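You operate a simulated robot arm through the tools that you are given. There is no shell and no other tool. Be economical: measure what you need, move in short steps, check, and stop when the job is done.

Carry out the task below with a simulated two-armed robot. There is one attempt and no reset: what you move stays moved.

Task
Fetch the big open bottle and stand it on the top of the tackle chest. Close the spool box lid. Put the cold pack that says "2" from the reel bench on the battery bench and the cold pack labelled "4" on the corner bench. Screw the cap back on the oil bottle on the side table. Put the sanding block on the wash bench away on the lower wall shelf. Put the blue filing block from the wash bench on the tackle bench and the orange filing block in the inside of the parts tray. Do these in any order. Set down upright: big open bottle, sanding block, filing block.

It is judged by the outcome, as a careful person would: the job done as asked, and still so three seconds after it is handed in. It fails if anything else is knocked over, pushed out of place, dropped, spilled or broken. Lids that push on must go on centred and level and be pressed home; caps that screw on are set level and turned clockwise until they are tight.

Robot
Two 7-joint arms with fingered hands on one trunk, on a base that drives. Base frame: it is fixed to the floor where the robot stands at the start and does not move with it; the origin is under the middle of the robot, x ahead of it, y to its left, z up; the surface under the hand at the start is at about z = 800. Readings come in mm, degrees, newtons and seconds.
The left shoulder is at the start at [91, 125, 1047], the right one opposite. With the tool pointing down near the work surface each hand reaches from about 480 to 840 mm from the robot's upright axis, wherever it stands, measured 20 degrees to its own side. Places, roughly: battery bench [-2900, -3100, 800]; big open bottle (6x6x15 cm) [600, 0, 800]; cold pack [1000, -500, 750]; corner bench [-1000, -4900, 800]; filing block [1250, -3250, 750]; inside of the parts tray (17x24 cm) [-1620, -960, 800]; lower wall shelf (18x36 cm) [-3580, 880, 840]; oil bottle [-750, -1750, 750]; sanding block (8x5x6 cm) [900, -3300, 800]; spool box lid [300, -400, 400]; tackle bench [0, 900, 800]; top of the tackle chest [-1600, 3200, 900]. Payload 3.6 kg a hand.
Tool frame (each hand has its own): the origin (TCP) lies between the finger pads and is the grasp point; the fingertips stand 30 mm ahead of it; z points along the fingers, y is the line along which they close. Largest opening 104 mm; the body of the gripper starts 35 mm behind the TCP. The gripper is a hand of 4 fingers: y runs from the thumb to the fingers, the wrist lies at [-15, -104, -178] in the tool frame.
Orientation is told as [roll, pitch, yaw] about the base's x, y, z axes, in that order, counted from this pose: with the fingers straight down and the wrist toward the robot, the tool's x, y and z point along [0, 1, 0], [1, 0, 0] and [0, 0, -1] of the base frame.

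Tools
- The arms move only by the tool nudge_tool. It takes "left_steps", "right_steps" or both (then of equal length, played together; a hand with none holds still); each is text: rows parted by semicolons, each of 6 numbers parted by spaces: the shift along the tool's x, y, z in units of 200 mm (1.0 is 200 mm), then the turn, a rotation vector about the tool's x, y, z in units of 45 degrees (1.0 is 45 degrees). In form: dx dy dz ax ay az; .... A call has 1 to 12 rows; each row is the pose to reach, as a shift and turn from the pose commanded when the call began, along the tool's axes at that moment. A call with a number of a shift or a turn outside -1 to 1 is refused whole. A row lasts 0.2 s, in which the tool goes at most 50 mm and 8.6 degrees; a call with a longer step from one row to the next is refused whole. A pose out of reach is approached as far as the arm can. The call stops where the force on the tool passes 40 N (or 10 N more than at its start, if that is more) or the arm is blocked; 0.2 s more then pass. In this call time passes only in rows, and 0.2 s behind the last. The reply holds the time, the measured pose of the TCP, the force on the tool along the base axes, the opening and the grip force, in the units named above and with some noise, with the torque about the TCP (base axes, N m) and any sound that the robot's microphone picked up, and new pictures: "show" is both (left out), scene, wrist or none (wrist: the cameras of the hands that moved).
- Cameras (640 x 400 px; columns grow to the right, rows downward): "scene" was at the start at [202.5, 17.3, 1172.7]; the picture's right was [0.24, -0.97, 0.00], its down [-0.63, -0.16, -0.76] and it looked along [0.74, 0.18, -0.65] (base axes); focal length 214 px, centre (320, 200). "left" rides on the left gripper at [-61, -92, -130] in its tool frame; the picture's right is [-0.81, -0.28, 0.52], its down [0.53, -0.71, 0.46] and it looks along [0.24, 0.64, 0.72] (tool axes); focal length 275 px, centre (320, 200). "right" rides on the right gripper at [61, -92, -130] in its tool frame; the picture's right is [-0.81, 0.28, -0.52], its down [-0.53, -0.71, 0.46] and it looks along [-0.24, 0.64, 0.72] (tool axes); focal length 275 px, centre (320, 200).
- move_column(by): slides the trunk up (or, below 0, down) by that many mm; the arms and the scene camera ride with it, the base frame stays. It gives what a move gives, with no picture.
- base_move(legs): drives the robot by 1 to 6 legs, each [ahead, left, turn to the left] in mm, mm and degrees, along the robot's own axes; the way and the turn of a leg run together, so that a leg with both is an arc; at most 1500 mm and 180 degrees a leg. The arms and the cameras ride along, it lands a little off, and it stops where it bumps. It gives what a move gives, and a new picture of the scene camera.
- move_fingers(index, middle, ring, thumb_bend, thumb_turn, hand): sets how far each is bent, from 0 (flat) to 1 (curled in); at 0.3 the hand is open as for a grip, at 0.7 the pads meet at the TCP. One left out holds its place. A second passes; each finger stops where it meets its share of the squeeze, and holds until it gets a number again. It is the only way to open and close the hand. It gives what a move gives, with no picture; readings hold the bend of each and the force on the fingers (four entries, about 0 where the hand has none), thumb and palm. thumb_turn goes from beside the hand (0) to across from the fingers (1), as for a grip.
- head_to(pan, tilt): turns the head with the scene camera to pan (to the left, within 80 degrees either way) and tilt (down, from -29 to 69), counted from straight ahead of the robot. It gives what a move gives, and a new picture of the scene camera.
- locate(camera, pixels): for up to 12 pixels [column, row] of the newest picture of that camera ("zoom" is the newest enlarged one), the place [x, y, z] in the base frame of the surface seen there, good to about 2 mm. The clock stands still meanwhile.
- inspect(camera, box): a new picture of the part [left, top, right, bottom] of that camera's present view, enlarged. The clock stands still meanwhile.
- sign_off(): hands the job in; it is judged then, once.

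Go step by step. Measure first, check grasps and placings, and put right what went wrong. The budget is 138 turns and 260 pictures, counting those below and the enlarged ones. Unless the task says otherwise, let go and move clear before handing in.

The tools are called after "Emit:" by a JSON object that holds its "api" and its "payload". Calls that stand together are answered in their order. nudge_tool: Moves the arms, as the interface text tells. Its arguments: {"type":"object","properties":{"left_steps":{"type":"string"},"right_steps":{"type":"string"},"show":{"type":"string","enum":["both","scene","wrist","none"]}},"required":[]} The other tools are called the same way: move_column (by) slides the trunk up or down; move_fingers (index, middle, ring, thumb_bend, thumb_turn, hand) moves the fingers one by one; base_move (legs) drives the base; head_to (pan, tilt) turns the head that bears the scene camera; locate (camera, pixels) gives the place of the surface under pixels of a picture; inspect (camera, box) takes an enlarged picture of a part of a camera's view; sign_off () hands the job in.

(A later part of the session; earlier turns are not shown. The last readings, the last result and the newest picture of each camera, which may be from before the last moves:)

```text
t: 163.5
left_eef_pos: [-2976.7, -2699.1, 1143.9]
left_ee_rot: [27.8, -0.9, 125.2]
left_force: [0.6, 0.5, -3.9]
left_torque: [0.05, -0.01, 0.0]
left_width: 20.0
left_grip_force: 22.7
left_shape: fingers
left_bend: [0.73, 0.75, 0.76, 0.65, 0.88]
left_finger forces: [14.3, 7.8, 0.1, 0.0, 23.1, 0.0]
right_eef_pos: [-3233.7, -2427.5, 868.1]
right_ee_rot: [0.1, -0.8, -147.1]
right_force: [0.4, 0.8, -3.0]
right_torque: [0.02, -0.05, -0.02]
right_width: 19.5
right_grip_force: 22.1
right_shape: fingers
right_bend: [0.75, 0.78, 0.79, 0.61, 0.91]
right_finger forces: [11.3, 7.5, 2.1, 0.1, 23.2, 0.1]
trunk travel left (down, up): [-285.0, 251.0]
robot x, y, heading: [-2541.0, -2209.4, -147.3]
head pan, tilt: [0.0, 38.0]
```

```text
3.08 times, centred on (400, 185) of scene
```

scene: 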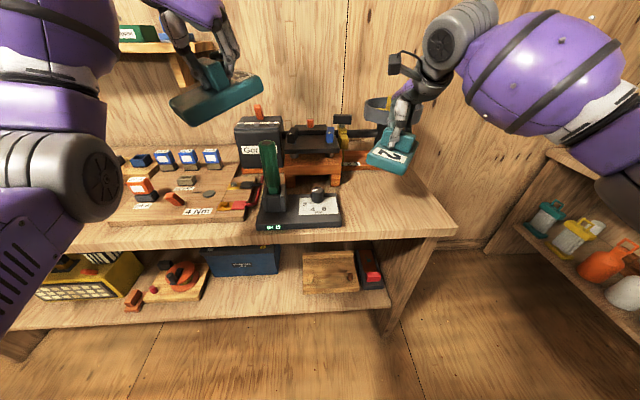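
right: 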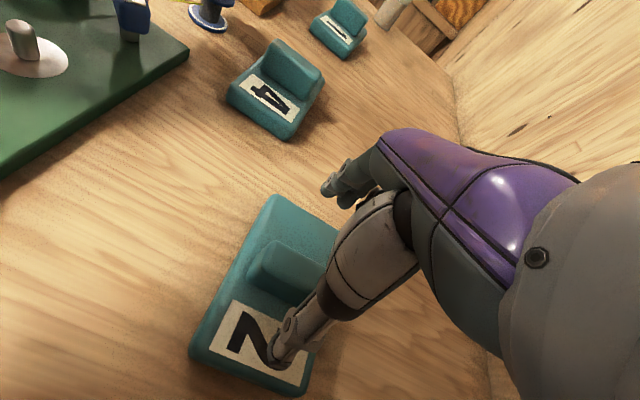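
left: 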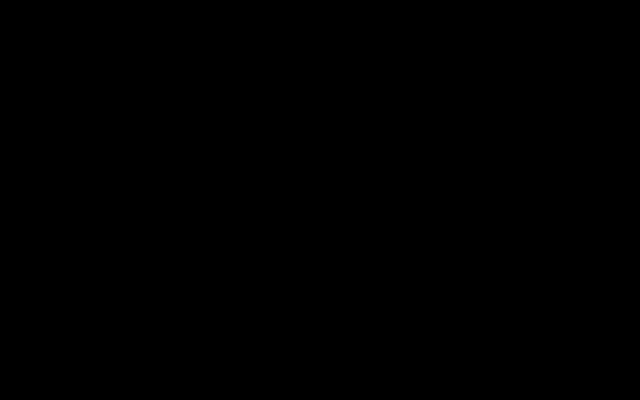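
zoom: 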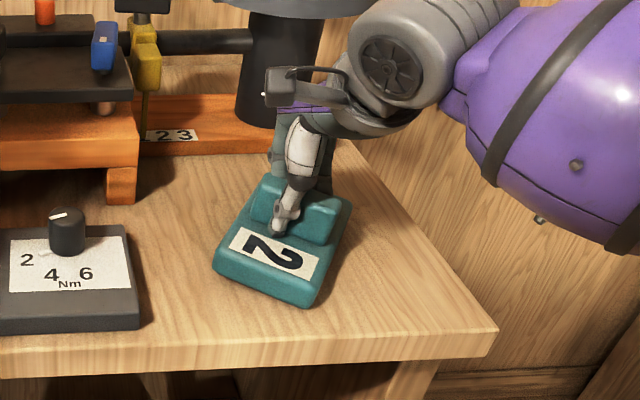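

Still just above the wood (no contact force). I lower until contact, release, and rise.

Emit:
{"api": "nudge_tool", "payload": {"right_steps": "0 0 0.012 0 0 0; 0 0 0.024 0 0 0; 0 0 0.036 0 0 0", "show": "none"}}

Emit:
{"api": "move_fingers", "payload": {"hand": "right", "index": 0.3, "middle": 0.3, "ring": 0.3, "thumb_bend": 0.3}}

Emit:
{"api": "nudge_tool", "payload": {"right_steps": "0 0 -0.15 0 0 0; 0 0 -0.35 0 0 0; 0 0 -0.55 0 0 0; 0 -0.2 -0.65 0 0 0; 0 -0.4 -0.65 0 0 0; 0 -0.6 -0.65 0 0 0", "show": "scene"}}

```text
t: 164.3
left_eef_pos: [-2975.8, -2698.8, 1144.5]
left_ee_rot: [27.8, -0.9, 125.2]
left_force: [0.5, 0.2, -3.6]
left_torque: [0.07, 0.0, 0.03]
left_width: 20.1
left_grip_force: 22.3
left_shape: fingers
left_bend: [0.73, 0.75, 0.76, 0.65, 0.88]
left_finger forces: [14.4, 7.7, 0.0, 0.0, 23.2, 0.1]
right_eef_pos: [-3234.5, -2429.6, 864.2]
right_ee_rot: [0.2, -1.2, -147.0]
right_force: [-2.7, -3.9, 13.4]
right_torque: [0.38, -0.52, 0.0]
right_width: 20.0
right_grip_force: 32.5
right_shape: fingers
right_bend: [0.75, 0.78, 0.8, 0.61, 0.91]
right_finger forces: [11.5, 8.2, 3.6, 0.0, 41.4, 0.0]
trunk travel left (down, up): [-285.0, 251.0]
robot x, y, heading: [-2545.9, -2209.9, -147.1]
head pan, tilt: [0.0, 38.0]
```

```text
t: 165.3
left_eef_pos: [-2976.5, -2698.3, 1144.8]
left_ee_rot: [27.8, -0.9, 125.3]
left_force: [-0.4, 0.2, -2.7]
left_torque: [0.06, -0.02, -0.03]
left_width: 20.0
left_grip_force: 22.7
left_shape: fingers
left_bend: [0.73, 0.75, 0.76, 0.65, 0.88]
left_finger forces: [14.4, 7.8, 0.0, 0.0, 23.1, 0.1]
right_eef_pos: [-3233.8, -2427.2, 859.7]
right_ee_rot: [0.0, -0.7, -147.1]
right_force: [0.3, 0.9, 1.4]
right_torque: [-0.06, 0.14, -0.05]
right_width: 102.7
right_grip_force: 1.2
right_shape: fingers
right_bend: [0.3, 0.3, 0.3, 0.3, 0.97]
right_finger forces: [0.1, 2.6, 0.1, 0.0, 0.0, 0.0]
trunk travel left (down, up): [-285.0, 251.0]
robot x, y, heading: [-2541.7, -2211.9, -147.0]
head pan, tilt: [0.0, 38.0]
```

```text
t: 166.7
left_eef_pos: [-2976.1, -2698.3, 1143.7]
left_ee_rot: [27.7, -0.9, 125.2]
left_force: [-0.7, 0.3, -3.5]
left_torque: [0.05, 0.0, -0.02]
left_width: 19.7
left_grip_force: 22.6
left_shape: fingers
left_bend: [0.73, 0.75, 0.76, 0.65, 0.88]
left_finger forces: [14.5, 7.8, 0.0, 0.0, 23.1, 0.1]
right_eef_pos: [-3128.7, -2359.4, 989.8]
right_ee_rot: [0.1, -0.7, -147.1]
right_force: [-0.1, 0.2, -0.7]
right_torque: [-0.01, 0.0, 0.04]
right_width: 103.1
right_grip_force: 0.0
right_shape: fingers
right_bend: [0.3, 0.3, 0.3, 0.3, 0.97]
right_finger forces: [0.1, 0.0, 0.0, 0.1, 0.0, 0.0]
trunk travel left (down, up): [-285.0, 251.0]
robot x, y, heading: [-2544.1, -2210.2, -147.3]
head pan, tilt: [0.0, 38.0]
```

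scene: 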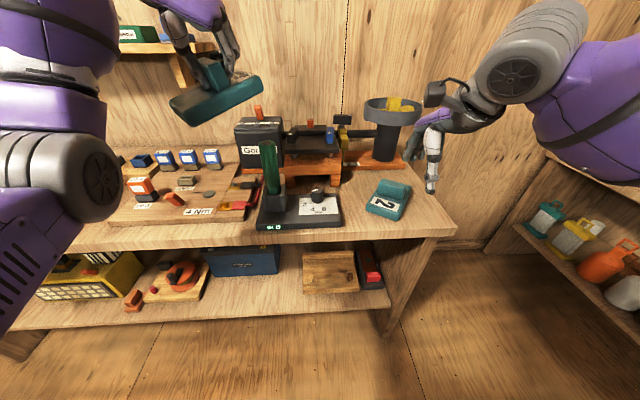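

Pack 2 sits on the battery bench. To swap pack 4 to the right hand I set it down beside pack 2 at about (-3286,-2351). I retract the right hand and level/yaw the left one while backing off.

Emit:
{"api": "base_move", "payload": {"legs": [[-200, 0, 0], [100, -444, 0]]}}

Emit:
{"api": "nudge_tool", "payload": {"left_steps": "0 0 0 0.034 -0.084 -0.137; 0 0 0 0.068 -0.168 -0.274; 0 0 0 0.102 -0.252 -0.411; 0 0 0 0.135 -0.335 -0.547; 0 0 0 0.169 -0.419 -0.684; 0 0 0 0.203 -0.503 -0.821; 0 0 0 0.237 -0.587 -0.958", "right_steps": "0 -0.07 -0.15 0 0 0; 0 -0.14 -0.3 0 0 0; 0 -0.21 -0.45 0 0 0; 0 -0.28 -0.6 0 0 0; 0 -0.35 -0.7 0 0 0; 0 -0.42 -0.75 0 0 0; 0 -0.5 -0.75 0 0 0", "show": "none"}}

Emit:
{"api": "nudge_tool", "payload": {"left_steps": "0 0 0 0 0 -0.16; 0 0 0 0 0 -0.32; 0 0 0 0 0 -0.48; 0 0 0 0 0 -0.65; 0 0 0 0 0 -0.82; 0 0 0 0 0 -1", "show": "scene"}}

```text
t: 172.4
left_eef_pos: [-3132.0, -2269.1, 1145.4]
left_ee_rot: [27.8, -0.9, 125.7]
left_force: [0.2, -0.1, -3.1]
left_torque: [0.03, -0.01, 0.0]
left_width: 20.0
left_grip_force: 23.0
left_shape: fingers
left_bend: [0.73, 0.75, 0.76, 0.65, 0.88]
left_finger forces: [14.4, 7.8, 0.0, 0.0, 23.1, 0.0]
right_eef_pos: [-3291.4, -1934.7, 988.2]
right_ee_rot: [0.1, -0.8, -146.7]
right_force: [0.1, 0.6, -0.5]
right_torque: [0.01, -0.02, 0.0]
right_width: 102.8
right_grip_force: 0.0
right_shape: fingers
right_bend: [0.3, 0.3, 0.3, 0.3, 0.97]
right_finger forces: [0.0, 0.1, 0.0, 0.0, 0.1, 0.0]
trunk travel left (down, up): [-285.0, 251.0]
robot x, y, heading: [-2703.6, -1778.2, -146.7]
head pan, tilt: [0.0, 38.0]
```

scene: 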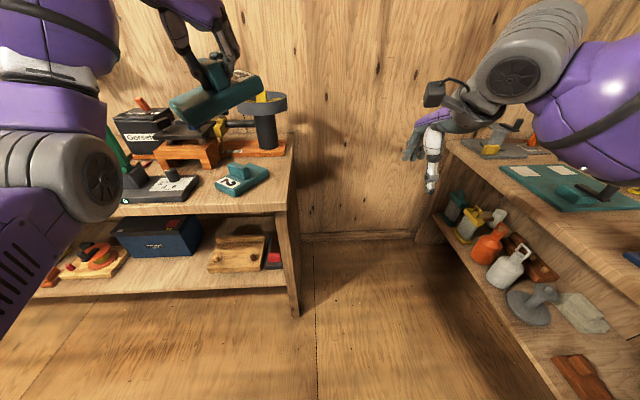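

```text
t: 174.0
left_eef_pos: [-3132.7, -2271.2, 1144.1]
left_ee_rot: [-0.7, -0.6, 169.7]
left_force: [0.6, -0.8, -3.6]
left_torque: [-0.07, 0.07, 0.01]
left_width: 19.8
left_grip_force: 23.4
left_shape: fingers
left_bend: [0.73, 0.75, 0.76, 0.65, 0.88]
left_finger forces: [14.3, 9.3, 0.0, 0.1, 23.3, 0.1]
right_eef_pos: [-3204.0, -1879.6, 1137.8]
right_ee_rot: [0.1, -0.8, -146.8]
right_force: [0.2, -0.2, 0.7]
right_torque: [0.02, 0.0, 0.03]
right_width: 102.8
right_grip_force: 0.2
right_shape: fingers
right_bend: [0.3, 0.3, 0.3, 0.3, 0.97]
right_finger forces: [0.0, 0.1, 0.0, 0.1, 0.1, 0.0]
trunk travel left (down, up): [-285.0, 251.0]
robot x, y, heading: [-2703.4, -1783.3, -146.7]
head pan, tilt: [0.0, 38.0]
```

```text
t: 175.4
left_eef_pos: [-3131.4, -2270.6, 1144.2]
left_ee_rot: [-1.0, 0.0, -145.2]
left_force: [0.4, 0.3, -2.5]
left_torque: [-0.1, 0.0, 0.0]
left_width: 19.8
left_grip_force: 23.2
left_shape: fingers
left_bend: [0.73, 0.75, 0.76, 0.65, 0.88]
left_finger forces: [14.4, 9.3, 0.1, 0.0, 23.4, 0.0]
right_eef_pos: [-3205.3, -1879.3, 1137.4]
right_ee_rot: [0.1, -0.9, -146.7]
right_force: [-0.2, 0.4, -0.7]
right_torque: [0.03, -0.01, 0.02]
right_width: 103.3
right_grip_force: 0.1
right_shape: fingers
right_bend: [0.3, 0.3, 0.3, 0.3, 0.97]
right_finger forces: [0.0, 0.0, 0.1, 0.1, 0.0, 0.0]
trunk travel left (down, up): [-285.0, 251.0]
robot x, y, heading: [-2701.9, -1777.5, -146.7]
head pan, tilt: [0.0, 38.0]
```

scene: 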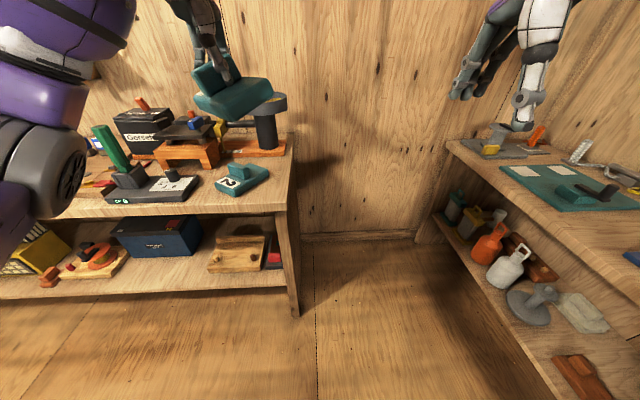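

I measure the space between pack 2 (right edge at (268,175)) and the bench end.

Emit:
{"api": "inspect", "payload": {"camera": "scene", "box": [90, 120, 310, 230]}}

Emit:
{"api": "locate", "payload": {"camera": "scene", "pixels": [[270, 172], [245, 195], [285, 208], [293, 150], [216, 182], [290, 180], [198, 185], [230, 205]]}}

```text
2.91 times, centred on (200, 175) of scene
```

zoom: 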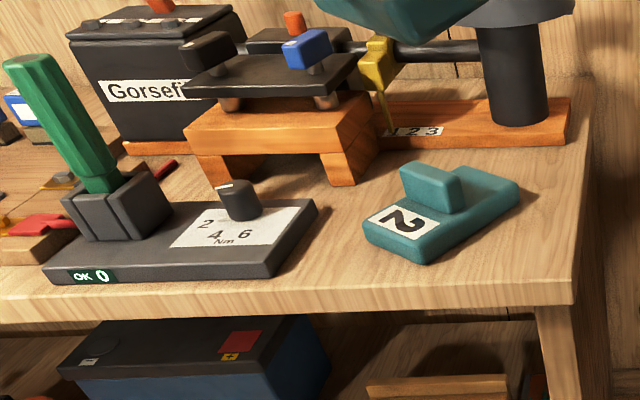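

```text
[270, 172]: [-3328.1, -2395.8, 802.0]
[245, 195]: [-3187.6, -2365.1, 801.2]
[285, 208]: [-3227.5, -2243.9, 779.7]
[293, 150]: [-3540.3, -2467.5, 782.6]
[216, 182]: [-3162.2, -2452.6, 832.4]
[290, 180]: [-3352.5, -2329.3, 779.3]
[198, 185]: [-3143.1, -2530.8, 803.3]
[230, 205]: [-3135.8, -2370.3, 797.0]
```

The gap there is too narrow (pack 2 sits slightly askew). I look at the neighbouring bench on the right for a temporary set-down spot.

Emit:
{"api": "head_to", "payload": {"pan": -35, "tilt": 38}}

```text
t: 176.4
left_eef_pos: [-3133.5, -2270.0, 1143.7]
left_ee_rot: [-1.0, -0.1, -145.5]
left_force: [0.2, 0.8, -3.4]
left_torque: [-0.04, -0.02, -0.02]
left_width: 20.1
left_grip_force: 23.0
left_shape: fingers
left_bend: [0.73, 0.75, 0.76, 0.65, 0.88]
left_finger forces: [14.4, 9.3, 0.1, 0.0, 23.4, 0.1]
right_eef_pos: [-3203.9, -1879.5, 1137.1]
right_ee_rot: [0.0, -0.8, -146.7]
right_force: [0.3, 0.6, -0.2]
right_torque: [0.01, -0.01, -0.02]
right_width: 103.0
right_grip_force: 0.1
right_shape: fingers
right_bend: [0.3, 0.3, 0.3, 0.3, 0.97]
right_finger forces: [0.0, 0.1, 0.0, 0.1, 0.0, 0.0]
trunk travel left (down, up): [-285.0, 251.0]
robot x, y, heading: [-2704.9, -1781.2, -146.8]
head pan, tilt: [-35.0, 38.0]
```

scene: 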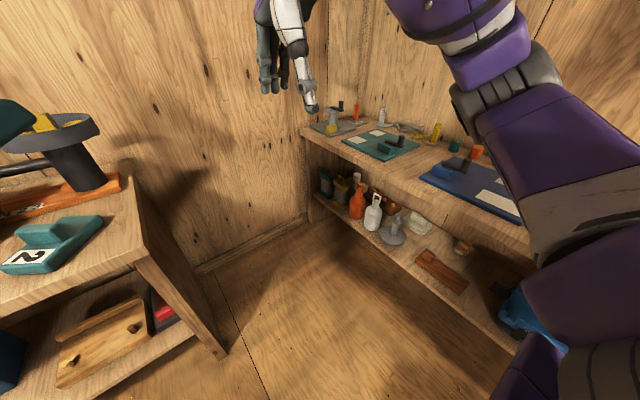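

Between the teal board (380,145) and the blue board (470,185) there is a bare patch; I measure it.

Emit:
{"api": "locate", "payload": {"camera": "scene", "pixels": [[405, 172], [420, 160], [435, 150], [420, 147], [390, 160], [420, 180], [345, 150], [440, 165], [410, 150]]}}

Emit:
{"api": "inspect", "payload": {"camera": "scene", "box": [290, 90, 520, 250]}}

```text
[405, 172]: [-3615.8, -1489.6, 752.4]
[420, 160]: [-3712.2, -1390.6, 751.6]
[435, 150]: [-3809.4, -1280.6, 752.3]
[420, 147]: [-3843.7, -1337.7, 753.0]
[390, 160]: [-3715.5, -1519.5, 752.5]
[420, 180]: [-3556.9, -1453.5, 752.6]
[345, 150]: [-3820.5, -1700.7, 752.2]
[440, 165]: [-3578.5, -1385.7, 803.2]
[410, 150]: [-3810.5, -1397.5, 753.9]
```

```text
2.50 times, centred on (405, 170) of scene
```

zoom: 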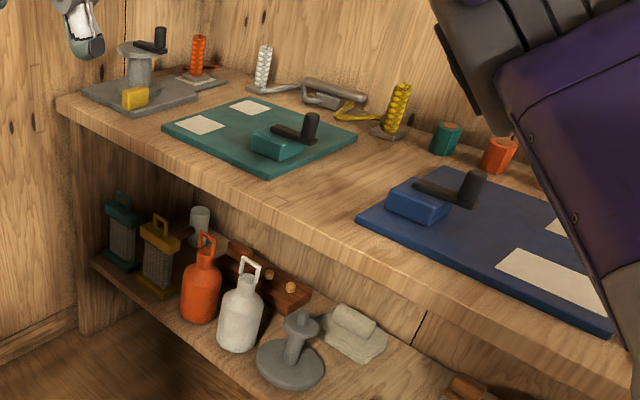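

Spot at about (-3705,-1425), z 752. I turn to face it (heading 128°) and move so the left hand is in front of it.

Emit:
{"api": "base_move", "payload": {"legs": [[0, 0, -85], [227, 419, 0]]}}

Emit:
{"api": "head_to", "payload": {"pan": 10, "tilt": 45}}

```text
t: 184.2
left_eef_pos: [-3700.3, -1487.1, 1145.2]
left_ee_rot: [-1.0, 0.1, 130.1]
left_force: [0.5, -0.2, -3.9]
left_torque: [0.03, 0.11, -0.01]
left_width: 19.4
left_grip_force: 22.9
left_shape: fingers
left_bend: [0.73, 0.75, 0.76, 0.65, 0.88]
left_finger forces: [14.1, 9.1, 0.0, 0.0, 22.8, 0.0]
right_eef_pos: [-3317.4, -1377.8, 1136.9]
right_ee_rot: [0.1, -0.8, 128.7]
right_force: [-0.2, 0.6, 0.1]
right_torque: [-0.02, 0.02, -0.03]
right_width: 103.0
right_grip_force: 0.1
right_shape: fingers
right_bend: [0.3, 0.3, 0.3, 0.3, 0.97]
right_finger forces: [0.0, 0.1, 0.0, 0.0, 0.0, 0.0]
trunk travel left (down, up): [-285.0, 251.0]
robot x, y, heading: [-3173.8, -1866.6, 128.9]
head pan, tilt: [-35.0, 38.0]
```

scene: 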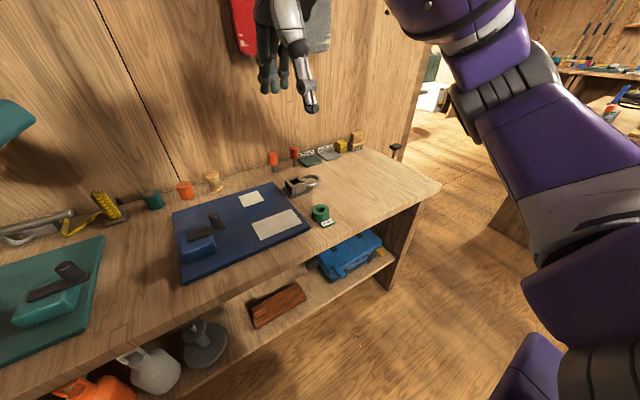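

```text
t: 185.3
left_eef_pos: [-3700.2, -1485.7, 1144.1]
left_ee_rot: [-1.0, 0.0, 130.2]
left_force: [0.4, 0.2, -3.3]
left_torque: [0.01, 0.08, 0.04]
left_width: 19.6
left_grip_force: 23.1
left_shape: fingers
left_bend: [0.73, 0.75, 0.76, 0.65, 0.88]
left_finger forces: [14.1, 9.1, 0.0, 0.1, 23.0, 0.0]
right_eef_pos: [-3317.7, -1377.2, 1138.1]
right_ee_rot: [0.1, -0.8, 128.8]
right_force: [-0.5, -0.3, 0.1]
right_torque: [0.02, 0.02, 0.0]
right_width: 102.8
right_grip_force: 0.0
right_shape: fingers
right_bend: [0.3, 0.3, 0.3, 0.3, 0.97]
right_finger forces: [0.0, 0.1, 0.0, 0.0, 0.0, 0.0]
trunk travel left (down, up): [-285.0, 251.0]
robot x, y, heading: [-3167.9, -1865.5, 128.8]
head pan, tilt: [10.0, 45.0]
```

scene: 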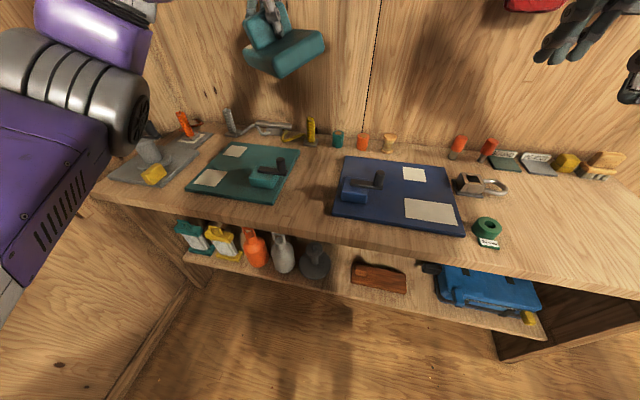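

The right end at (550,210) is far roomier. I measure it and shift the base right so the left hand is over it.

Emit:
{"api": "locate", "payload": {"camera": "scene", "pixels": [[550, 210], [520, 235], [580, 240], [530, 180], [590, 195], [500, 240], [480, 255], [630, 270]]}}

Emit:
{"api": "base_move", "payload": {"legs": [[0, -560, 0]]}}

```text
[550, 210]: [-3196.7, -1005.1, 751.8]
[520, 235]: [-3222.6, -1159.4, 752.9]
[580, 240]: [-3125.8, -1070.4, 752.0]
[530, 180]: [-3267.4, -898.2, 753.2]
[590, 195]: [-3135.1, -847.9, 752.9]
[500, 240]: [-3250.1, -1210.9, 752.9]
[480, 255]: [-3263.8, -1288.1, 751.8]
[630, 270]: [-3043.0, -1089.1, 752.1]
```

```text
t: 190.7
left_eef_pos: [-3261.0, -1133.6, 1144.5]
left_ee_rot: [-0.9, 0.0, 130.1]
left_force: [0.5, 0.3, -3.4]
left_torque: [-0.01, 0.09, -0.01]
left_width: 19.5
left_grip_force: 23.4
left_shape: fingers
left_bend: [0.73, 0.75, 0.76, 0.65, 0.89]
left_finger forces: [14.0, 9.1, 0.1, 0.1, 23.0, 0.1]
right_eef_pos: [-2879.0, -1025.8, 1137.0]
right_ee_rot: [0.1, -0.7, 128.7]
right_force: [-0.1, -0.2, -0.3]
right_torque: [0.0, 0.02, 0.01]
right_width: 102.9
right_grip_force: 0.0
right_shape: fingers
right_bend: [0.3, 0.3, 0.3, 0.3, 0.97]
right_finger forces: [0.0, 0.0, 0.1, 0.0, 0.0, 0.0]
trunk travel left (down, up): [-285.0, 251.0]
robot x, y, heading: [-2733.4, -1514.1, 128.7]
head pan, tilt: [10.0, 45.0]
```

scene: 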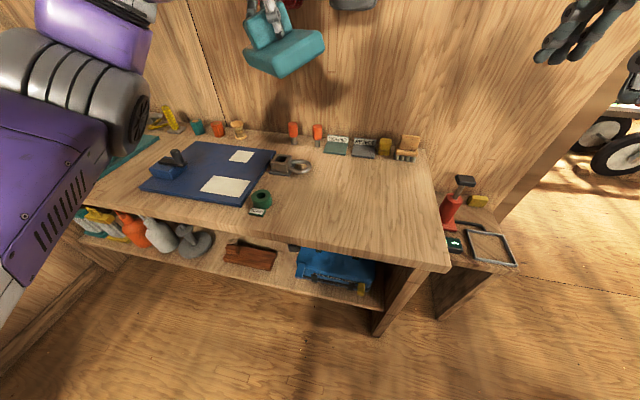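

A wide clear area. I lower pack 4 there: first to z ~945, then to the surface (752).

Emit:
{"api": "nudge_tool", "payload": {"left_steps": "-0.1 0.04 0.16 0 0 0; -0.2 0.08 0.32 0 0 0; -0.3 0.12 0.48 0 0 0; -0.4 0.16 0.64 0 0 0; -0.5 0.2 0.8 0 0 0; -0.6 0.24 0.96 0 0 0", "show": "none"}}

Emit:
{"api": "nudge_tool", "payload": {"left_steps": "0 0 0.2 0 0 0; 0 0 0.4 0 0 0; 0 0 0.55 0 0 0; 0 0 0.62 0 0 0; 0 0 0.65 0 0 0", "show": "scene"}}

```text
t: 192.1
left_eef_pos: [-3198.0, -1018.7, 953.6]
left_ee_rot: [-0.9, 0.0, 130.1]
left_force: [-0.4, 1.6, -4.2]
left_torque: [-0.02, 0.07, 0.01]
left_width: 19.6
left_grip_force: 23.6
left_shape: fingers
left_bend: [0.73, 0.75, 0.76, 0.65, 0.89]
left_finger forces: [14.1, 9.0, 0.0, 0.1, 23.0, 0.0]
right_eef_pos: [-2879.3, -1026.7, 1136.8]
right_ee_rot: [0.2, -0.8, 128.9]
right_force: [-0.6, -0.4, 0.3]
right_torque: [-0.01, -0.04, -0.01]
right_width: 102.9
right_grip_force: 0.1
right_shape: fingers
right_bend: [0.3, 0.3, 0.3, 0.3, 0.97]
right_finger forces: [0.1, 0.1, 0.0, 0.1, 0.1, 0.0]
trunk travel left (down, up): [-285.0, 251.0]
robot x, y, heading: [-2736.5, -1512.2, 128.7]
head pan, tilt: [10.0, 45.0]
```

```text
t: 193.3
left_eef_pos: [-3198.2, -1016.9, 824.7]
left_ee_rot: [-0.9, -0.1, 130.1]
left_force: [2.3, 0.1, 1.8]
left_torque: [-0.06, 0.21, 0.01]
left_width: 19.7
left_grip_force: 25.7
left_shape: fingers
left_bend: [0.74, 0.75, 0.76, 0.65, 0.89]
left_finger forces: [13.2, 11.2, 0.0, 0.0, 26.1, 0.0]
right_eef_pos: [-2878.7, -1027.1, 1138.1]
right_ee_rot: [0.0, -0.8, 128.8]
right_force: [0.2, -0.1, 0.0]
right_torque: [-0.01, 0.01, -0.04]
right_width: 103.0
right_grip_force: 0.0
right_shape: fingers
right_bend: [0.3, 0.3, 0.3, 0.3, 0.97]
right_finger forces: [0.1, 0.0, 0.0, 0.0, 0.0, 0.1]
trunk travel left (down, up): [-285.0, 251.0]
robot x, y, heading: [-2735.7, -1510.4, 128.7]
head pan, tilt: [10.0, 45.0]
```

scene: 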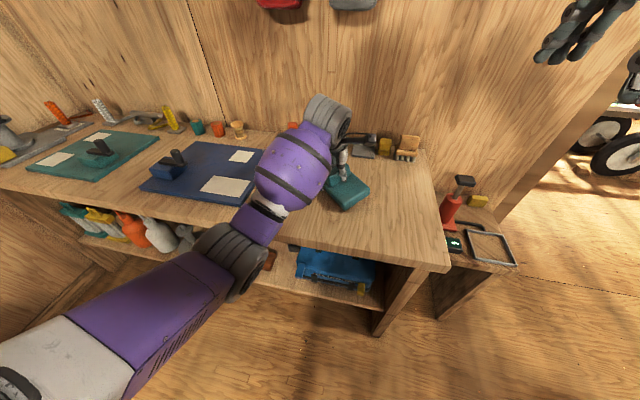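

Contact begins (force +2 N). I press 6 mm further gently, release and lift the left hand away.

Emit:
{"api": "nudge_tool", "payload": {"left_steps": "0 0 0.015 0 0 0; 0 0 0.03 0 0 0", "show": "none"}}

Emit:
{"api": "move_fingers", "payload": {"hand": "left", "index": 0.3, "middle": 0.3, "ring": 0.3, "thumb_bend": 0.3}}

Emit:
{"api": "nudge_tool", "payload": {"left_steps": "0 0 -0.2 0 0 0; 0 0 -0.4 0 0 0; 0 0 -0.6 0 0 0; 0 0 -0.8 0 0 0; 0 0 -1 0 0 0; 0.2 -0.1 -1 0 0 0; 0.4 -0.2 -1 0 0 0; 0.6 -0.3 -1 0 0 0", "show": "none"}}

Emit:
{"api": "base_move", "payload": {"legs": [[-80, 330, 0]]}}

```text
t: 193.9
left_eef_pos: [-3195.2, -1015.6, 820.2]
left_ee_rot: [-1.0, -0.2, 130.0]
left_force: [3.5, 4.2, 5.6]
left_torque: [-0.05, 0.09, 0.03]
left_width: 19.3
left_grip_force: 24.6
left_shape: fingers
left_bend: [0.74, 0.75, 0.76, 0.65, 0.89]
left_finger forces: [13.5, 10.2, 0.1, 0.1, 25.7, 0.0]
right_eef_pos: [-2878.4, -1026.1, 1137.8]
right_ee_rot: [0.1, -0.8, 128.8]
right_force: [-0.9, -0.6, 1.2]
right_torque: [0.02, 0.02, -0.02]
right_width: 102.7
right_grip_force: 0.1
right_shape: fingers
right_bend: [0.3, 0.3, 0.3, 0.3, 0.97]
right_finger forces: [0.0, 0.1, 0.0, 0.0, 0.0, 0.0]
trunk travel left (down, up): [-285.0, 251.0]
robot x, y, heading: [-2736.0, -1517.8, 128.7]
head pan, tilt: [10.0, 45.0]
```

```text
t: 194.9
left_eef_pos: [-3197.0, -1017.8, 818.3]
left_ee_rot: [-1.0, 0.0, 130.1]
left_force: [-0.3, 0.9, 0.1]
left_torque: [0.0, 0.03, 0.02]
left_width: 102.7
left_grip_force: 0.0
left_shape: fingers
left_bend: [0.3, 0.3, 0.3, 0.3, 0.97]
left_finger forces: [0.1, 0.0, 0.0, 0.0, 0.0, 0.0]
right_eef_pos: [-2878.8, -1026.2, 1136.7]
right_ee_rot: [0.2, -0.8, 128.9]
right_force: [0.1, 0.0, 0.7]
right_torque: [0.0, 0.0, -0.01]
right_width: 102.8
right_grip_force: 0.1
right_shape: fingers
right_bend: [0.3, 0.3, 0.3, 0.3, 0.97]
right_finger forces: [0.0, 0.1, 0.0, 0.0, 0.0, 0.0]
trunk travel left (down, up): [-285.0, 251.0]
robot x, y, heading: [-2734.2, -1513.9, 128.8]
head pan, tilt: [10.0, 45.0]
```

```text
t: 196.7
left_eef_pos: [-3253.0, -1146.9, 1017.9]
left_ee_rot: [-0.9, -0.1, 130.0]
left_force: [-0.1, -0.2, 0.1]
left_torque: [0.01, 0.04, 0.06]
left_width: 102.8
left_grip_force: 0.1
left_shape: fingers
left_bend: [0.3, 0.3, 0.3, 0.3, 0.97]
left_finger forces: [0.0, 0.1, 0.0, 0.0, 0.0, 0.0]
right_eef_pos: [-2878.7, -1026.6, 1137.6]
right_ee_rot: [0.0, -0.8, 128.8]
right_force: [0.6, -0.7, 0.5]
right_torque: [0.03, 0.0, 0.04]
right_width: 102.8
right_grip_force: 0.1
right_shape: fingers
right_bend: [0.3, 0.3, 0.3, 0.3, 0.97]
right_finger forces: [0.0, 0.0, 0.0, 0.0, 0.0, 0.0]
trunk travel left (down, up): [-285.0, 251.0]
robot x, y, heading: [-2732.9, -1517.6, 128.5]
head pan, tilt: [10.0, 45.0]
```

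```text
t: 200.2
left_eef_pos: [-3463.0, -1412.8, 1017.8]
left_ee_rot: [-0.9, 0.0, 129.7]
left_force: [0.9, -0.2, 0.2]
left_torque: [-0.01, 0.01, -0.04]
left_width: 102.8
left_grip_force: 0.0
left_shape: fingers
left_bend: [0.3, 0.3, 0.3, 0.3, 0.97]
left_finger forces: [0.0, 0.0, 0.0, 0.0, 0.1, 0.0]
right_eef_pos: [-3087.2, -1296.3, 1137.8]
right_ee_rot: [0.1, -0.8, 128.5]
right_force: [0.2, -0.3, 0.3]
right_torque: [-0.03, 0.0, 0.02]
right_width: 102.8
right_grip_force: 0.1
right_shape: fingers
right_bend: [0.3, 0.3, 0.3, 0.3, 0.97]
right_finger forces: [0.0, 0.0, 0.0, 0.0, 0.1, 0.0]
trunk travel left (down, up): [-285.0, 251.0]
robot x, y, heading: [-2944.5, -1782.2, 128.3]
head pan, tilt: [10.0, 45.0]
```

scene: 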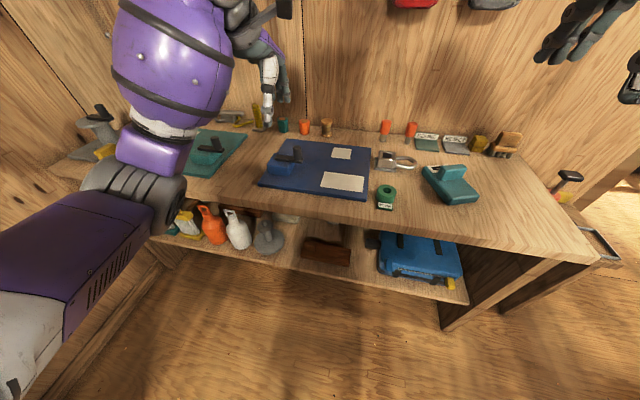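

Pack 4 stands at (450,185). I measure its post for the right-hand grasp.

Emit:
{"api": "inspect", "payload": {"camera": "scene", "box": [400, 140, 500, 220]}}

Emit:
{"api": "locate", "payload": {"camera": "zoom", "pixels": [[245, 145], [350, 130], [355, 155], [260, 170], [265, 210], [345, 195], [120, 150], [300, 310], [405, 290]]}}

```text
5.00 times, centred on (450, 180) of scene
```

zoom: 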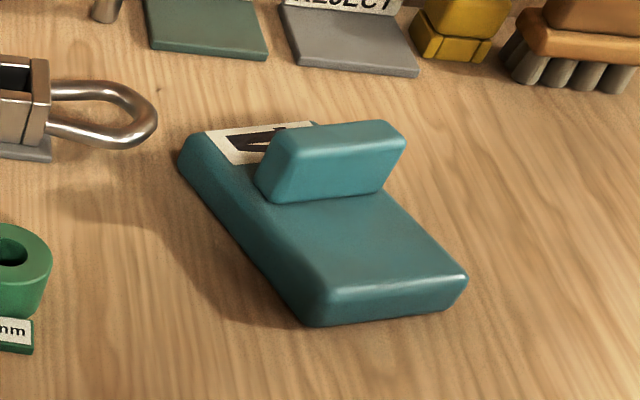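

```text
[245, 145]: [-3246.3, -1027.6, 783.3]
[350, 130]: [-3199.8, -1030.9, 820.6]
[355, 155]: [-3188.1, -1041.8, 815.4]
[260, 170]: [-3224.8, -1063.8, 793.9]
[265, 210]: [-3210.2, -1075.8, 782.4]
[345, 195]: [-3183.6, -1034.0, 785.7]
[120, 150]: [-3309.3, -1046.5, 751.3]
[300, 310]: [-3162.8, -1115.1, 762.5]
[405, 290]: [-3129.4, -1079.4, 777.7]
```

Post centre is about (-3205,-1037), top z 822, hand yaw already right. I bring the right hand over it.

Emit:
{"api": "nudge_tool", "payload": {"right_steps": "-0.05 0.143 0.114 0 0 0; -0.1 0.286 0.228 0 0 0; -0.15 0.429 0.343 0 0 0; -0.2 0.571 0.457 0 0 0; -0.25 0.714 0.571 0 0 0; -0.3 0.857 0.686 0 0 0; -0.345 1 0.8 0 0 0", "show": "none"}}

Emit:
{"api": "nudge_tool", "payload": {"right_steps": "0 0.19 0.1 0 0 0; 0 0.38 0.2 0 0 0; 0 0.38 0.4 0 0 0; 0 0.38 0.55 0 0 0", "show": "wrist"}}

Emit:
{"api": "inspect", "payload": {"camera": "scene", "box": [400, 130, 520, 220]}}

```text
t: 201.8
left_eef_pos: [-3462.8, -1411.6, 1017.9]
left_ee_rot: [-0.9, 0.0, 129.8]
left_force: [0.8, -0.7, -0.4]
left_torque: [0.02, 0.02, 0.0]
left_width: 102.7
left_grip_force: 0.0
left_shape: fingers
left_bend: [0.3, 0.3, 0.3, 0.3, 0.97]
left_finger forces: [0.0, 0.0, 0.1, 0.0, 0.0, 0.0]
right_eef_pos: [-3160.0, -1094.4, 981.1]
right_ee_rot: [0.1, -0.8, 128.6]
right_force: [-0.7, -0.2, -1.4]
right_torque: [0.05, -0.01, 0.01]
right_width: 102.9
right_grip_force: 0.0
right_shape: fingers
right_bend: [0.3, 0.3, 0.3, 0.3, 0.97]
right_finger forces: [0.0, 0.0, 0.1, 0.0, 0.0, 0.1]
trunk travel left (down, up): [-285.0, 251.0]
robot x, y, heading: [-2948.5, -1783.1, 128.2]
head pan, tilt: [10.0, 45.0]
```

```text
t: 202.8
left_eef_pos: [-3463.1, -1413.1, 1017.1]
left_ee_rot: [-1.0, 0.0, 129.8]
left_force: [0.1, 0.6, 0.1]
left_torque: [0.0, 0.01, -0.03]
left_width: 102.8
left_grip_force: 0.1
left_shape: fingers
left_bend: [0.3, 0.3, 0.3, 0.3, 0.97]
left_finger forces: [0.0, 0.0, 0.1, 0.1, 0.0, 0.0]
right_eef_pos: [-3209.3, -1033.4, 872.9]
right_ee_rot: [0.0, -0.8, 128.6]
right_force: [0.0, 0.5, -0.2]
right_torque: [0.02, -0.01, -0.02]
right_width: 103.0
right_grip_force: 0.0
right_shape: fingers
right_bend: [0.3, 0.3, 0.3, 0.3, 0.97]
right_finger forces: [0.1, 0.1, 0.0, 0.0, 0.0, 0.0]
trunk travel left (down, up): [-285.0, 251.0]
robot x, y, heading: [-2946.1, -1782.2, 128.3]
head pan, tilt: [10.0, 45.0]
```

right: 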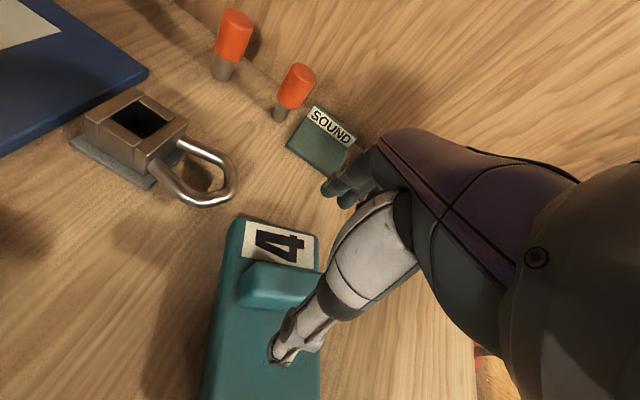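

```text
4.44 times, centred on (460, 175) of scene
```

zoom: 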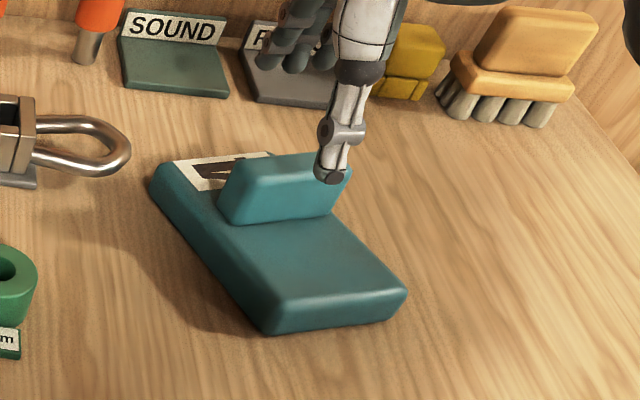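

Geometry matches the earlier good grasp. I descend to z 814, close and lift.

Emit:
{"api": "nudge_tool", "payload": {"right_steps": "0 0 0.12 0 0 0; 0 0 0.22 0 0 0; 0 0 0.29 0 0 0", "show": "none"}}

Emit:
{"api": "move_fingers", "payload": {"hand": "right", "index": 0.8, "middle": 0.8, "ring": 0.8, "thumb_bend": 0.8}}

Emit:
{"api": "nudge_tool", "payload": {"right_steps": "0 0 -0.1 0 0 0; 0 0 -0.3 0 0 0; 0 0 -0.5 0 0 0; 0 0 -0.7 0 0 0; 0 0 -0.9 0 0 0; 0 0 -1 0 0 0; 0 -0.2 -1 0 0 0; 0 -0.4 -1 0 0 0; 0 -0.6 -1 0 0 0", "show": "scene"}}

```text
t: 203.6
left_eef_pos: [-3463.3, -1412.8, 1017.4]
left_ee_rot: [-0.9, 0.0, 129.8]
left_force: [0.1, -0.7, 0.7]
left_torque: [0.0, -0.07, -0.01]
left_width: 103.0
left_grip_force: 0.0
left_shape: fingers
left_bend: [0.3, 0.3, 0.3, 0.3, 0.97]
left_finger forces: [0.0, 0.0, 0.1, 0.1, 0.1, 0.0]
right_eef_pos: [-3208.5, -1032.6, 813.9]
right_ee_rot: [0.1, -0.8, 128.5]
right_force: [0.3, -0.2, 0.5]
right_torque: [-0.02, 0.02, 0.03]
right_width: 102.8
right_grip_force: 0.0
right_shape: fingers
right_bend: [0.3, 0.3, 0.3, 0.3, 0.97]
right_finger forces: [0.1, 0.0, 0.0, 0.0, 0.0, 0.0]
trunk travel left (down, up): [-285.0, 251.0]
robot x, y, heading: [-2944.0, -1786.0, 128.1]
head pan, tilt: [10.0, 45.0]
```

```text
t: 204.6
left_eef_pos: [-3462.9, -1412.6, 1018.2]
left_ee_rot: [-0.9, 0.0, 129.9]
left_force: [0.1, 0.7, 0.7]
left_torque: [0.0, -0.03, 0.0]
left_width: 103.0
left_grip_force: 0.1
left_shape: fingers
left_bend: [0.3, 0.3, 0.3, 0.3, 0.97]
left_finger forces: [0.0, 0.0, 0.0, 0.0, 0.0, 0.1]
right_eef_pos: [-3208.5, -1032.9, 811.8]
right_ee_rot: [0.1, -0.7, 128.4]
right_force: [1.5, 1.5, 3.0]
right_torque: [-0.45, -0.09, 0.13]
right_width: 20.7
right_grip_force: 30.3
right_shape: fingers
right_bend: [0.74, 0.77, 0.78, 0.61, 0.91]
right_finger forces: [9.7, 10.1, 5.8, 0.0, 35.4, 0.1]
trunk travel left (down, up): [-285.0, 251.0]
robot x, y, heading: [-2946.6, -1783.5, 128.5]
head pan, tilt: [10.0, 45.0]
```

```text
t: 206.6
left_eef_pos: [-3462.4, -1411.9, 1018.3]
left_ee_rot: [-1.0, 0.0, 129.8]
left_force: [0.5, 0.2, -0.4]
left_torque: [0.0, 0.04, -0.01]
left_width: 102.7
left_grip_force: 0.0
left_shape: fingers
left_bend: [0.3, 0.3, 0.3, 0.3, 0.97]
left_finger forces: [0.0, 0.0, 0.0, 0.1, 0.0, 0.1]
right_eef_pos: [-3129.2, -1129.9, 1013.8]
right_ee_rot: [0.1, -0.8, 128.3]
right_force: [-0.7, -0.1, -3.6]
right_torque: [0.05, 0.07, 0.0]
right_width: 20.4
right_grip_force: 26.6
right_shape: fingers
right_bend: [0.74, 0.78, 0.79, 0.61, 0.9]
right_finger forces: [12.5, 8.4, 3.9, 0.0, 27.2, 0.1]
trunk travel left (down, up): [-285.0, 251.0]
robot x, y, heading: [-2943.5, -1783.5, 128.2]
head pan, tilt: [10.0, 45.0]
```

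scene: 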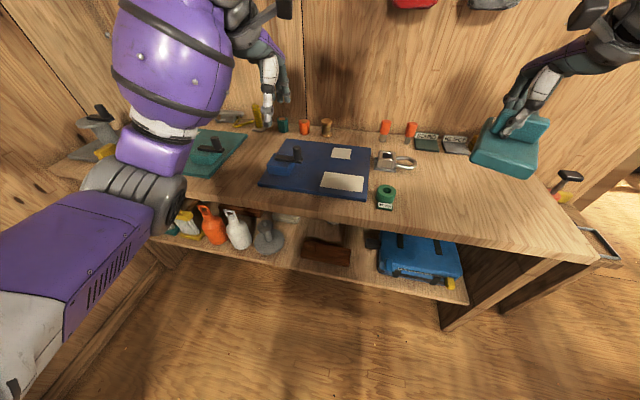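

Pack 4 is in the right hand. I raise both hands a bit, then drive back to the corner bench, this time approaching from its right side (heading -61°), stopping at a staging point.

Emit:
{"api": "nudge_tool", "payload": {"left_steps": "0 -0.15 -0.15 0 0 0; 0 -0.3 -0.3 0 0 0; 0 -0.45 -0.45 0 0 0; 0 -0.6 -0.6 0 0 0", "right_steps": "0 0 -0.1 0 0 0; 0 0 -0.2 0 0 0; 0 0 -0.3 0 0 0; 0 0 -0.4 0 0 0", "show": "none"}}

Emit:
{"api": "base_move", "payload": {"legs": [[-1068, -361, 0], [0, 0, 171], [932, -177, 0], [705, -126, 0]]}}

Emit:
{"api": "head_to", "payload": {"pan": -5, "tilt": 38}}

```text
t: 207.6
left_eef_pos: [-3385.9, -1506.5, 1138.8]
left_ee_rot: [-0.9, 0.1, 129.8]
left_force: [0.0, -0.1, 0.0]
left_torque: [0.01, -0.01, 0.01]
left_width: 102.8
left_grip_force: 0.1
left_shape: fingers
left_bend: [0.3, 0.3, 0.3, 0.3, 0.97]
left_finger forces: [0.1, 0.0, 0.1, 0.0, 0.0, 0.0]
right_eef_pos: [-3129.6, -1130.5, 1091.8]
right_ee_rot: [0.0, -0.9, 128.6]
right_force: [0.2, -1.0, -3.4]
right_torque: [0.06, 0.03, -0.02]
right_width: 20.5
right_grip_force: 26.1
right_shape: fingers
right_bend: [0.74, 0.78, 0.79, 0.61, 0.9]
right_finger forces: [12.4, 8.3, 3.9, 0.0, 27.1, 0.1]
trunk travel left (down, up): [-285.0, 251.0]
robot x, y, heading: [-2944.4, -1783.7, 128.0]
head pan, tilt: [10.0, 45.0]
```

```text
t: 228.4
left_eef_pos: [-1146.3, -4351.5, 1138.1]
left_ee_rot: [-0.9, 0.0, -60.9]
left_force: [0.6, -0.3, -0.2]
left_torque: [0.02, -0.01, 0.0]
left_width: 102.9
left_grip_force: 0.1
left_shape: fingers
left_bend: [0.3, 0.3, 0.3, 0.3, 0.97]
left_finger forces: [0.0, 0.0, 0.0, 0.0, 0.0, 0.0]
right_eef_pos: [-1467.4, -4672.9, 1090.6]
right_ee_rot: [0.1, -0.8, -62.2]
right_force: [-0.9, -0.2, -3.7]
right_torque: [-0.02, 0.0, 0.05]
right_width: 19.6
right_grip_force: 23.4
right_shape: fingers
right_bend: [0.75, 0.78, 0.79, 0.62, 0.9]
right_finger forces: [11.5, 8.1, 3.2, 0.0, 25.0, 0.1]
trunk travel left (down, up): [-285.0, 251.0]
robot x, y, heading: [-1525.8, -3992.0, -62.4]
head pan, tilt: [10.0, 45.0]
```

scene: 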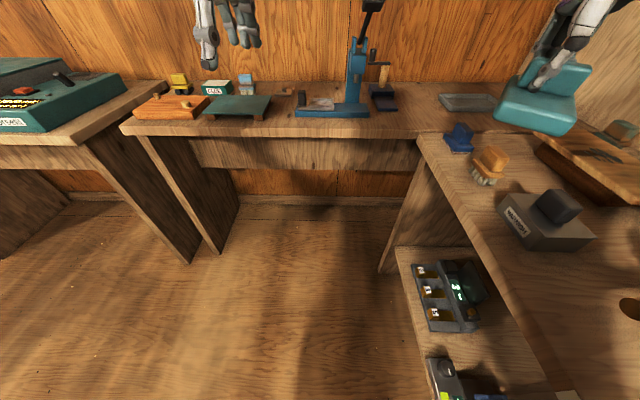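

```text
t: 229.1
left_eef_pos: [-1147.2, -4350.6, 1138.7]
left_ee_rot: [-0.8, 0.0, -60.9]
left_force: [0.1, 0.0, 0.1]
left_torque: [0.02, -0.04, -0.03]
left_width: 102.8
left_grip_force: 0.0
left_shape: fingers
left_bend: [0.3, 0.3, 0.3, 0.3, 0.97]
left_finger forces: [0.0, 0.1, 0.1, 0.0, 0.1, 0.0]
right_eef_pos: [-1466.7, -4672.3, 1089.9]
right_ee_rot: [0.1, -0.8, -62.2]
right_force: [-0.4, -0.1, -4.4]
right_torque: [-0.08, -0.02, 0.02]
right_width: 19.7
right_grip_force: 23.6
right_shape: fingers
right_bend: [0.75, 0.78, 0.79, 0.62, 0.9]
right_finger forces: [11.8, 8.0, 3.2, 0.1, 25.0, 0.1]
trunk travel left (down, up): [-285.0, 251.0]
robot x, y, heading: [-1524.8, -3992.8, -62.3]
head pan, tilt: [-5.0, 38.0]
```

scene: 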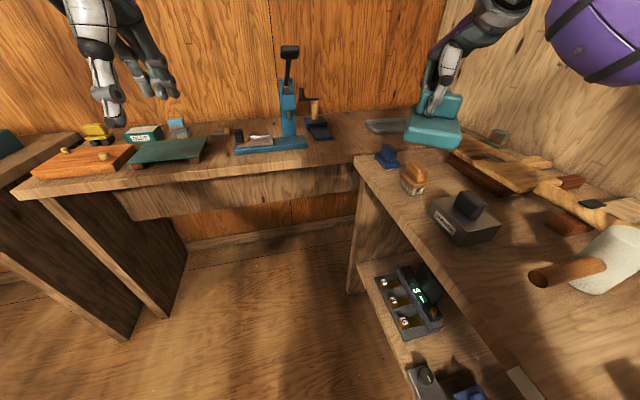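

Clear view: vise base ends at (308,148), tray at (370,125). I measure the patch around (340,138).

Emit:
{"api": "locate", "payload": {"camera": "scene", "pixels": [[308, 147], [330, 150], [345, 140], [340, 128], [366, 128], [372, 132], [330, 135], [290, 50], [315, 138], [352, 155], [385, 158], [350, 118]]}}

Emit:
{"api": "inspect", "payload": {"camera": "scene", "box": [220, 40, 460, 200]}}

```text
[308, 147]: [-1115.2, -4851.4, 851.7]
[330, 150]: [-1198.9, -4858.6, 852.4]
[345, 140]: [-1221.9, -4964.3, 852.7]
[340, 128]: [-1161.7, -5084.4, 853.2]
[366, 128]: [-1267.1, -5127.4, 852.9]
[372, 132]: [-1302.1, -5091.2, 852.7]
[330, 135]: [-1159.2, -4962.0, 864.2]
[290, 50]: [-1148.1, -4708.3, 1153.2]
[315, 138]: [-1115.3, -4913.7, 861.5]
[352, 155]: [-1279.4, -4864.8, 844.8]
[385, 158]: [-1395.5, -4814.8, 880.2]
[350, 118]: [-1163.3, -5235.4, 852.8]
```

```text
2.50 times, centred on (340, 120) of scene
```

zoom: 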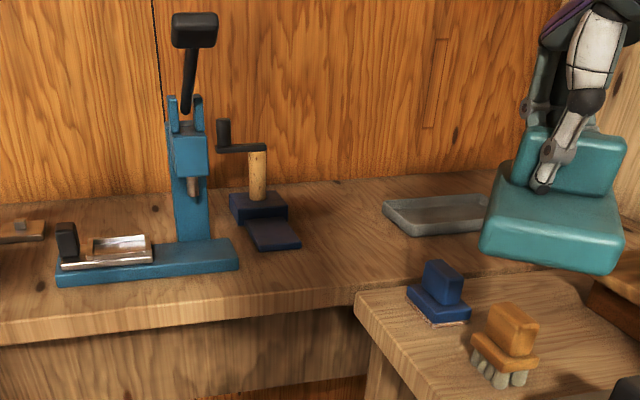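

I choose T = (-1236,-4973) between the crank device and the tray, and drive in 322 ahead and 60 left; the lever stays ~170 mm left of the arm.

Emit:
{"api": "base_move", "payload": {"legs": [[322, 60, 0]]}}

```text
t: 231.3
left_eef_pos: [-943.1, -4601.3, 1138.9]
left_ee_rot: [-0.9, -0.1, -60.6]
left_force: [-0.5, -0.2, -0.8]
left_torque: [0.0, 0.02, -0.01]
left_width: 102.8
left_grip_force: 0.1
left_shape: fingers
left_bend: [0.3, 0.3, 0.3, 0.3, 0.97]
left_finger forces: [0.0, 0.1, 0.1, 0.1, 0.1, 0.0]
right_eef_pos: [-1261.0, -4924.7, 1091.0]
right_ee_rot: [0.1, -0.8, -61.9]
right_force: [-0.1, 0.1, -4.0]
right_torque: [-0.08, -0.04, -0.02]
right_width: 19.2
right_grip_force: 23.7
right_shape: fingers
right_bend: [0.75, 0.78, 0.79, 0.62, 0.9]
right_finger forces: [11.6, 8.1, 3.2, 0.1, 25.0, 0.0]
trunk travel left (down, up): [-285.0, 251.0]
robot x, y, heading: [-1328.6, -4244.7, -61.8]
head pan, tilt: [-5.0, 38.0]
```

scene: 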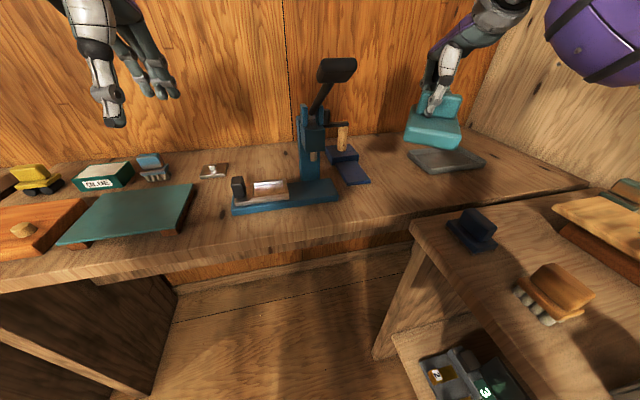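

Emit:
{"api": "locate", "payload": {"camera": "scene", "pixels": [[385, 185], [370, 182], [340, 195], [412, 155], [440, 172], [400, 205], [385, 170], [405, 180]]}}

Emit:
{"api": "nudge_tool", "payload": {"right_steps": "0 0.09 0.12 0 0 0; 0 0.18 0.24 0 0 0; 0 0.27 0.36 0 0 0; 0 0.27 0.5 0 0 0", "show": "scene"}}

```text
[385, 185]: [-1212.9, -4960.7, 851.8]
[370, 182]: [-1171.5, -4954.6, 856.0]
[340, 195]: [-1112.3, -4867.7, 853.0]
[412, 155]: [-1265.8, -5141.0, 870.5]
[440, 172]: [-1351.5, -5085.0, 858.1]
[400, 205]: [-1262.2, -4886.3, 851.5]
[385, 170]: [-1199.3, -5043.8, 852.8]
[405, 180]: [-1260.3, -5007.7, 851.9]
```

```text
t: 232.3
left_eef_pos: [-942.7, -4601.8, 1139.2]
left_ee_rot: [-0.9, 0.0, -60.7]
left_force: [-0.9, 0.2, 0.4]
left_torque: [0.02, 0.0, 0.02]
left_width: 103.0
left_grip_force: 0.0
left_shape: fingers
left_bend: [0.3, 0.3, 0.3, 0.3, 0.97]
left_finger forces: [0.0, 0.1, 0.1, 0.0, 0.0, 0.1]
right_eef_pos: [-1236.8, -4975.7, 991.9]
right_ee_rot: [0.1, -0.9, -62.0]
right_force: [0.7, 0.3, -3.0]
right_torque: [-0.07, -0.01, -0.01]
right_width: 19.4
right_grip_force: 24.2
right_shape: fingers
right_bend: [0.75, 0.78, 0.79, 0.62, 0.9]
right_finger forces: [11.6, 7.9, 3.2, 0.0, 25.1, 0.1]
trunk travel left (down, up): [-285.0, 251.0]
robot x, y, heading: [-1327.2, -4245.3, -62.0]
head pan, tilt: [-5.0, 38.0]
```

scene: 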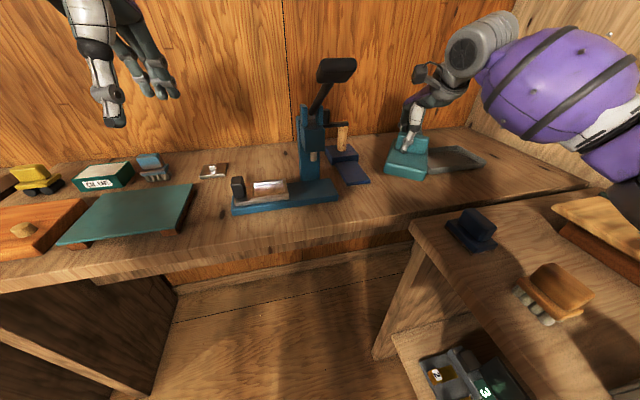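

Well placed over the patch. I lower to just above the surface, then to contact.

Emit:
{"api": "nudge_tool", "payload": {"right_steps": "0 0 0.12 0 0 0; 0 0 0.24 0 0 0; 0 0 0.33 0 0 0; 0 0 0.36 0 0 0", "show": "none"}}

Emit:
{"api": "inspect", "payload": {"camera": "scene", "box": [300, 100, 500, 230]}}

Emit:
{"api": "nudge_tool", "payload": {"right_steps": "0 0 0.012 0 0 0; 0 0 0.024 0 0 0; 0 0 0.036 0 0 0", "show": "none"}}

```text
t: 233.3
left_eef_pos: [-943.2, -4600.9, 1138.9]
left_ee_rot: [-0.8, 0.1, -60.6]
left_force: [0.6, -0.3, 0.4]
left_torque: [-0.01, 0.01, 0.01]
left_width: 103.2
left_grip_force: 0.0
left_shape: fingers
left_bend: [0.3, 0.3, 0.3, 0.3, 0.97]
left_finger forces: [0.0, 0.0, 0.0, 0.0, 0.1, 0.0]
right_eef_pos: [-1233.8, -4974.9, 919.6]
right_ee_rot: [0.1, -0.9, -61.9]
right_force: [0.5, -1.1, -3.4]
right_torque: [-0.09, -0.01, 0.0]
right_width: 19.6
right_grip_force: 23.5
right_shape: fingers
right_bend: [0.75, 0.78, 0.79, 0.62, 0.9]
right_finger forces: [11.7, 8.0, 3.0, 0.0, 24.9, 0.0]
trunk travel left (down, up): [-285.0, 251.0]
robot x, y, heading: [-1328.3, -4246.3, -62.0]
head pan, tilt: [-5.0, 38.0]
```

```text
3.08 times, centred on (400, 165) of scene
```

zoom: 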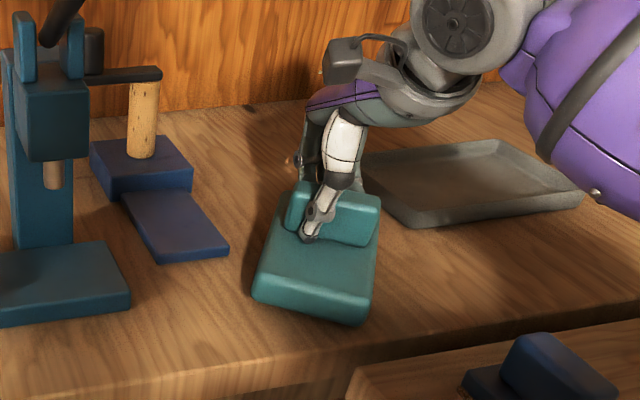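

```text
t: 234.1
left_eef_pos: [-941.9, -4601.0, 1138.7]
left_ee_rot: [-0.9, 0.0, -60.6]
left_force: [-0.3, -0.4, 0.8]
left_torque: [-0.01, 0.02, -0.02]
left_width: 102.5
left_grip_force: 0.0
left_shape: fingers
left_bend: [0.3, 0.3, 0.3, 0.3, 0.97]
left_finger forces: [0.1, 0.0, 0.0, 0.0, 0.1, 0.0]
right_eef_pos: [-1234.3, -4974.5, 913.6]
right_ee_rot: [0.1, -1.0, -62.0]
right_force: [1.5, -2.5, 1.6]
right_torque: [0.29, 0.16, -0.02]
right_width: 19.8
right_grip_force: 26.6
right_shape: fingers
right_bend: [0.75, 0.78, 0.79, 0.62, 0.9]
right_finger forces: [11.2, 8.0, 3.5, 0.0, 30.2, 0.0]
trunk travel left (down, up): [-285.0, 251.0]
robot x, y, heading: [-1324.6, -4247.7, -61.9]
head pan, tilt: [-5.0, 38.0]
```

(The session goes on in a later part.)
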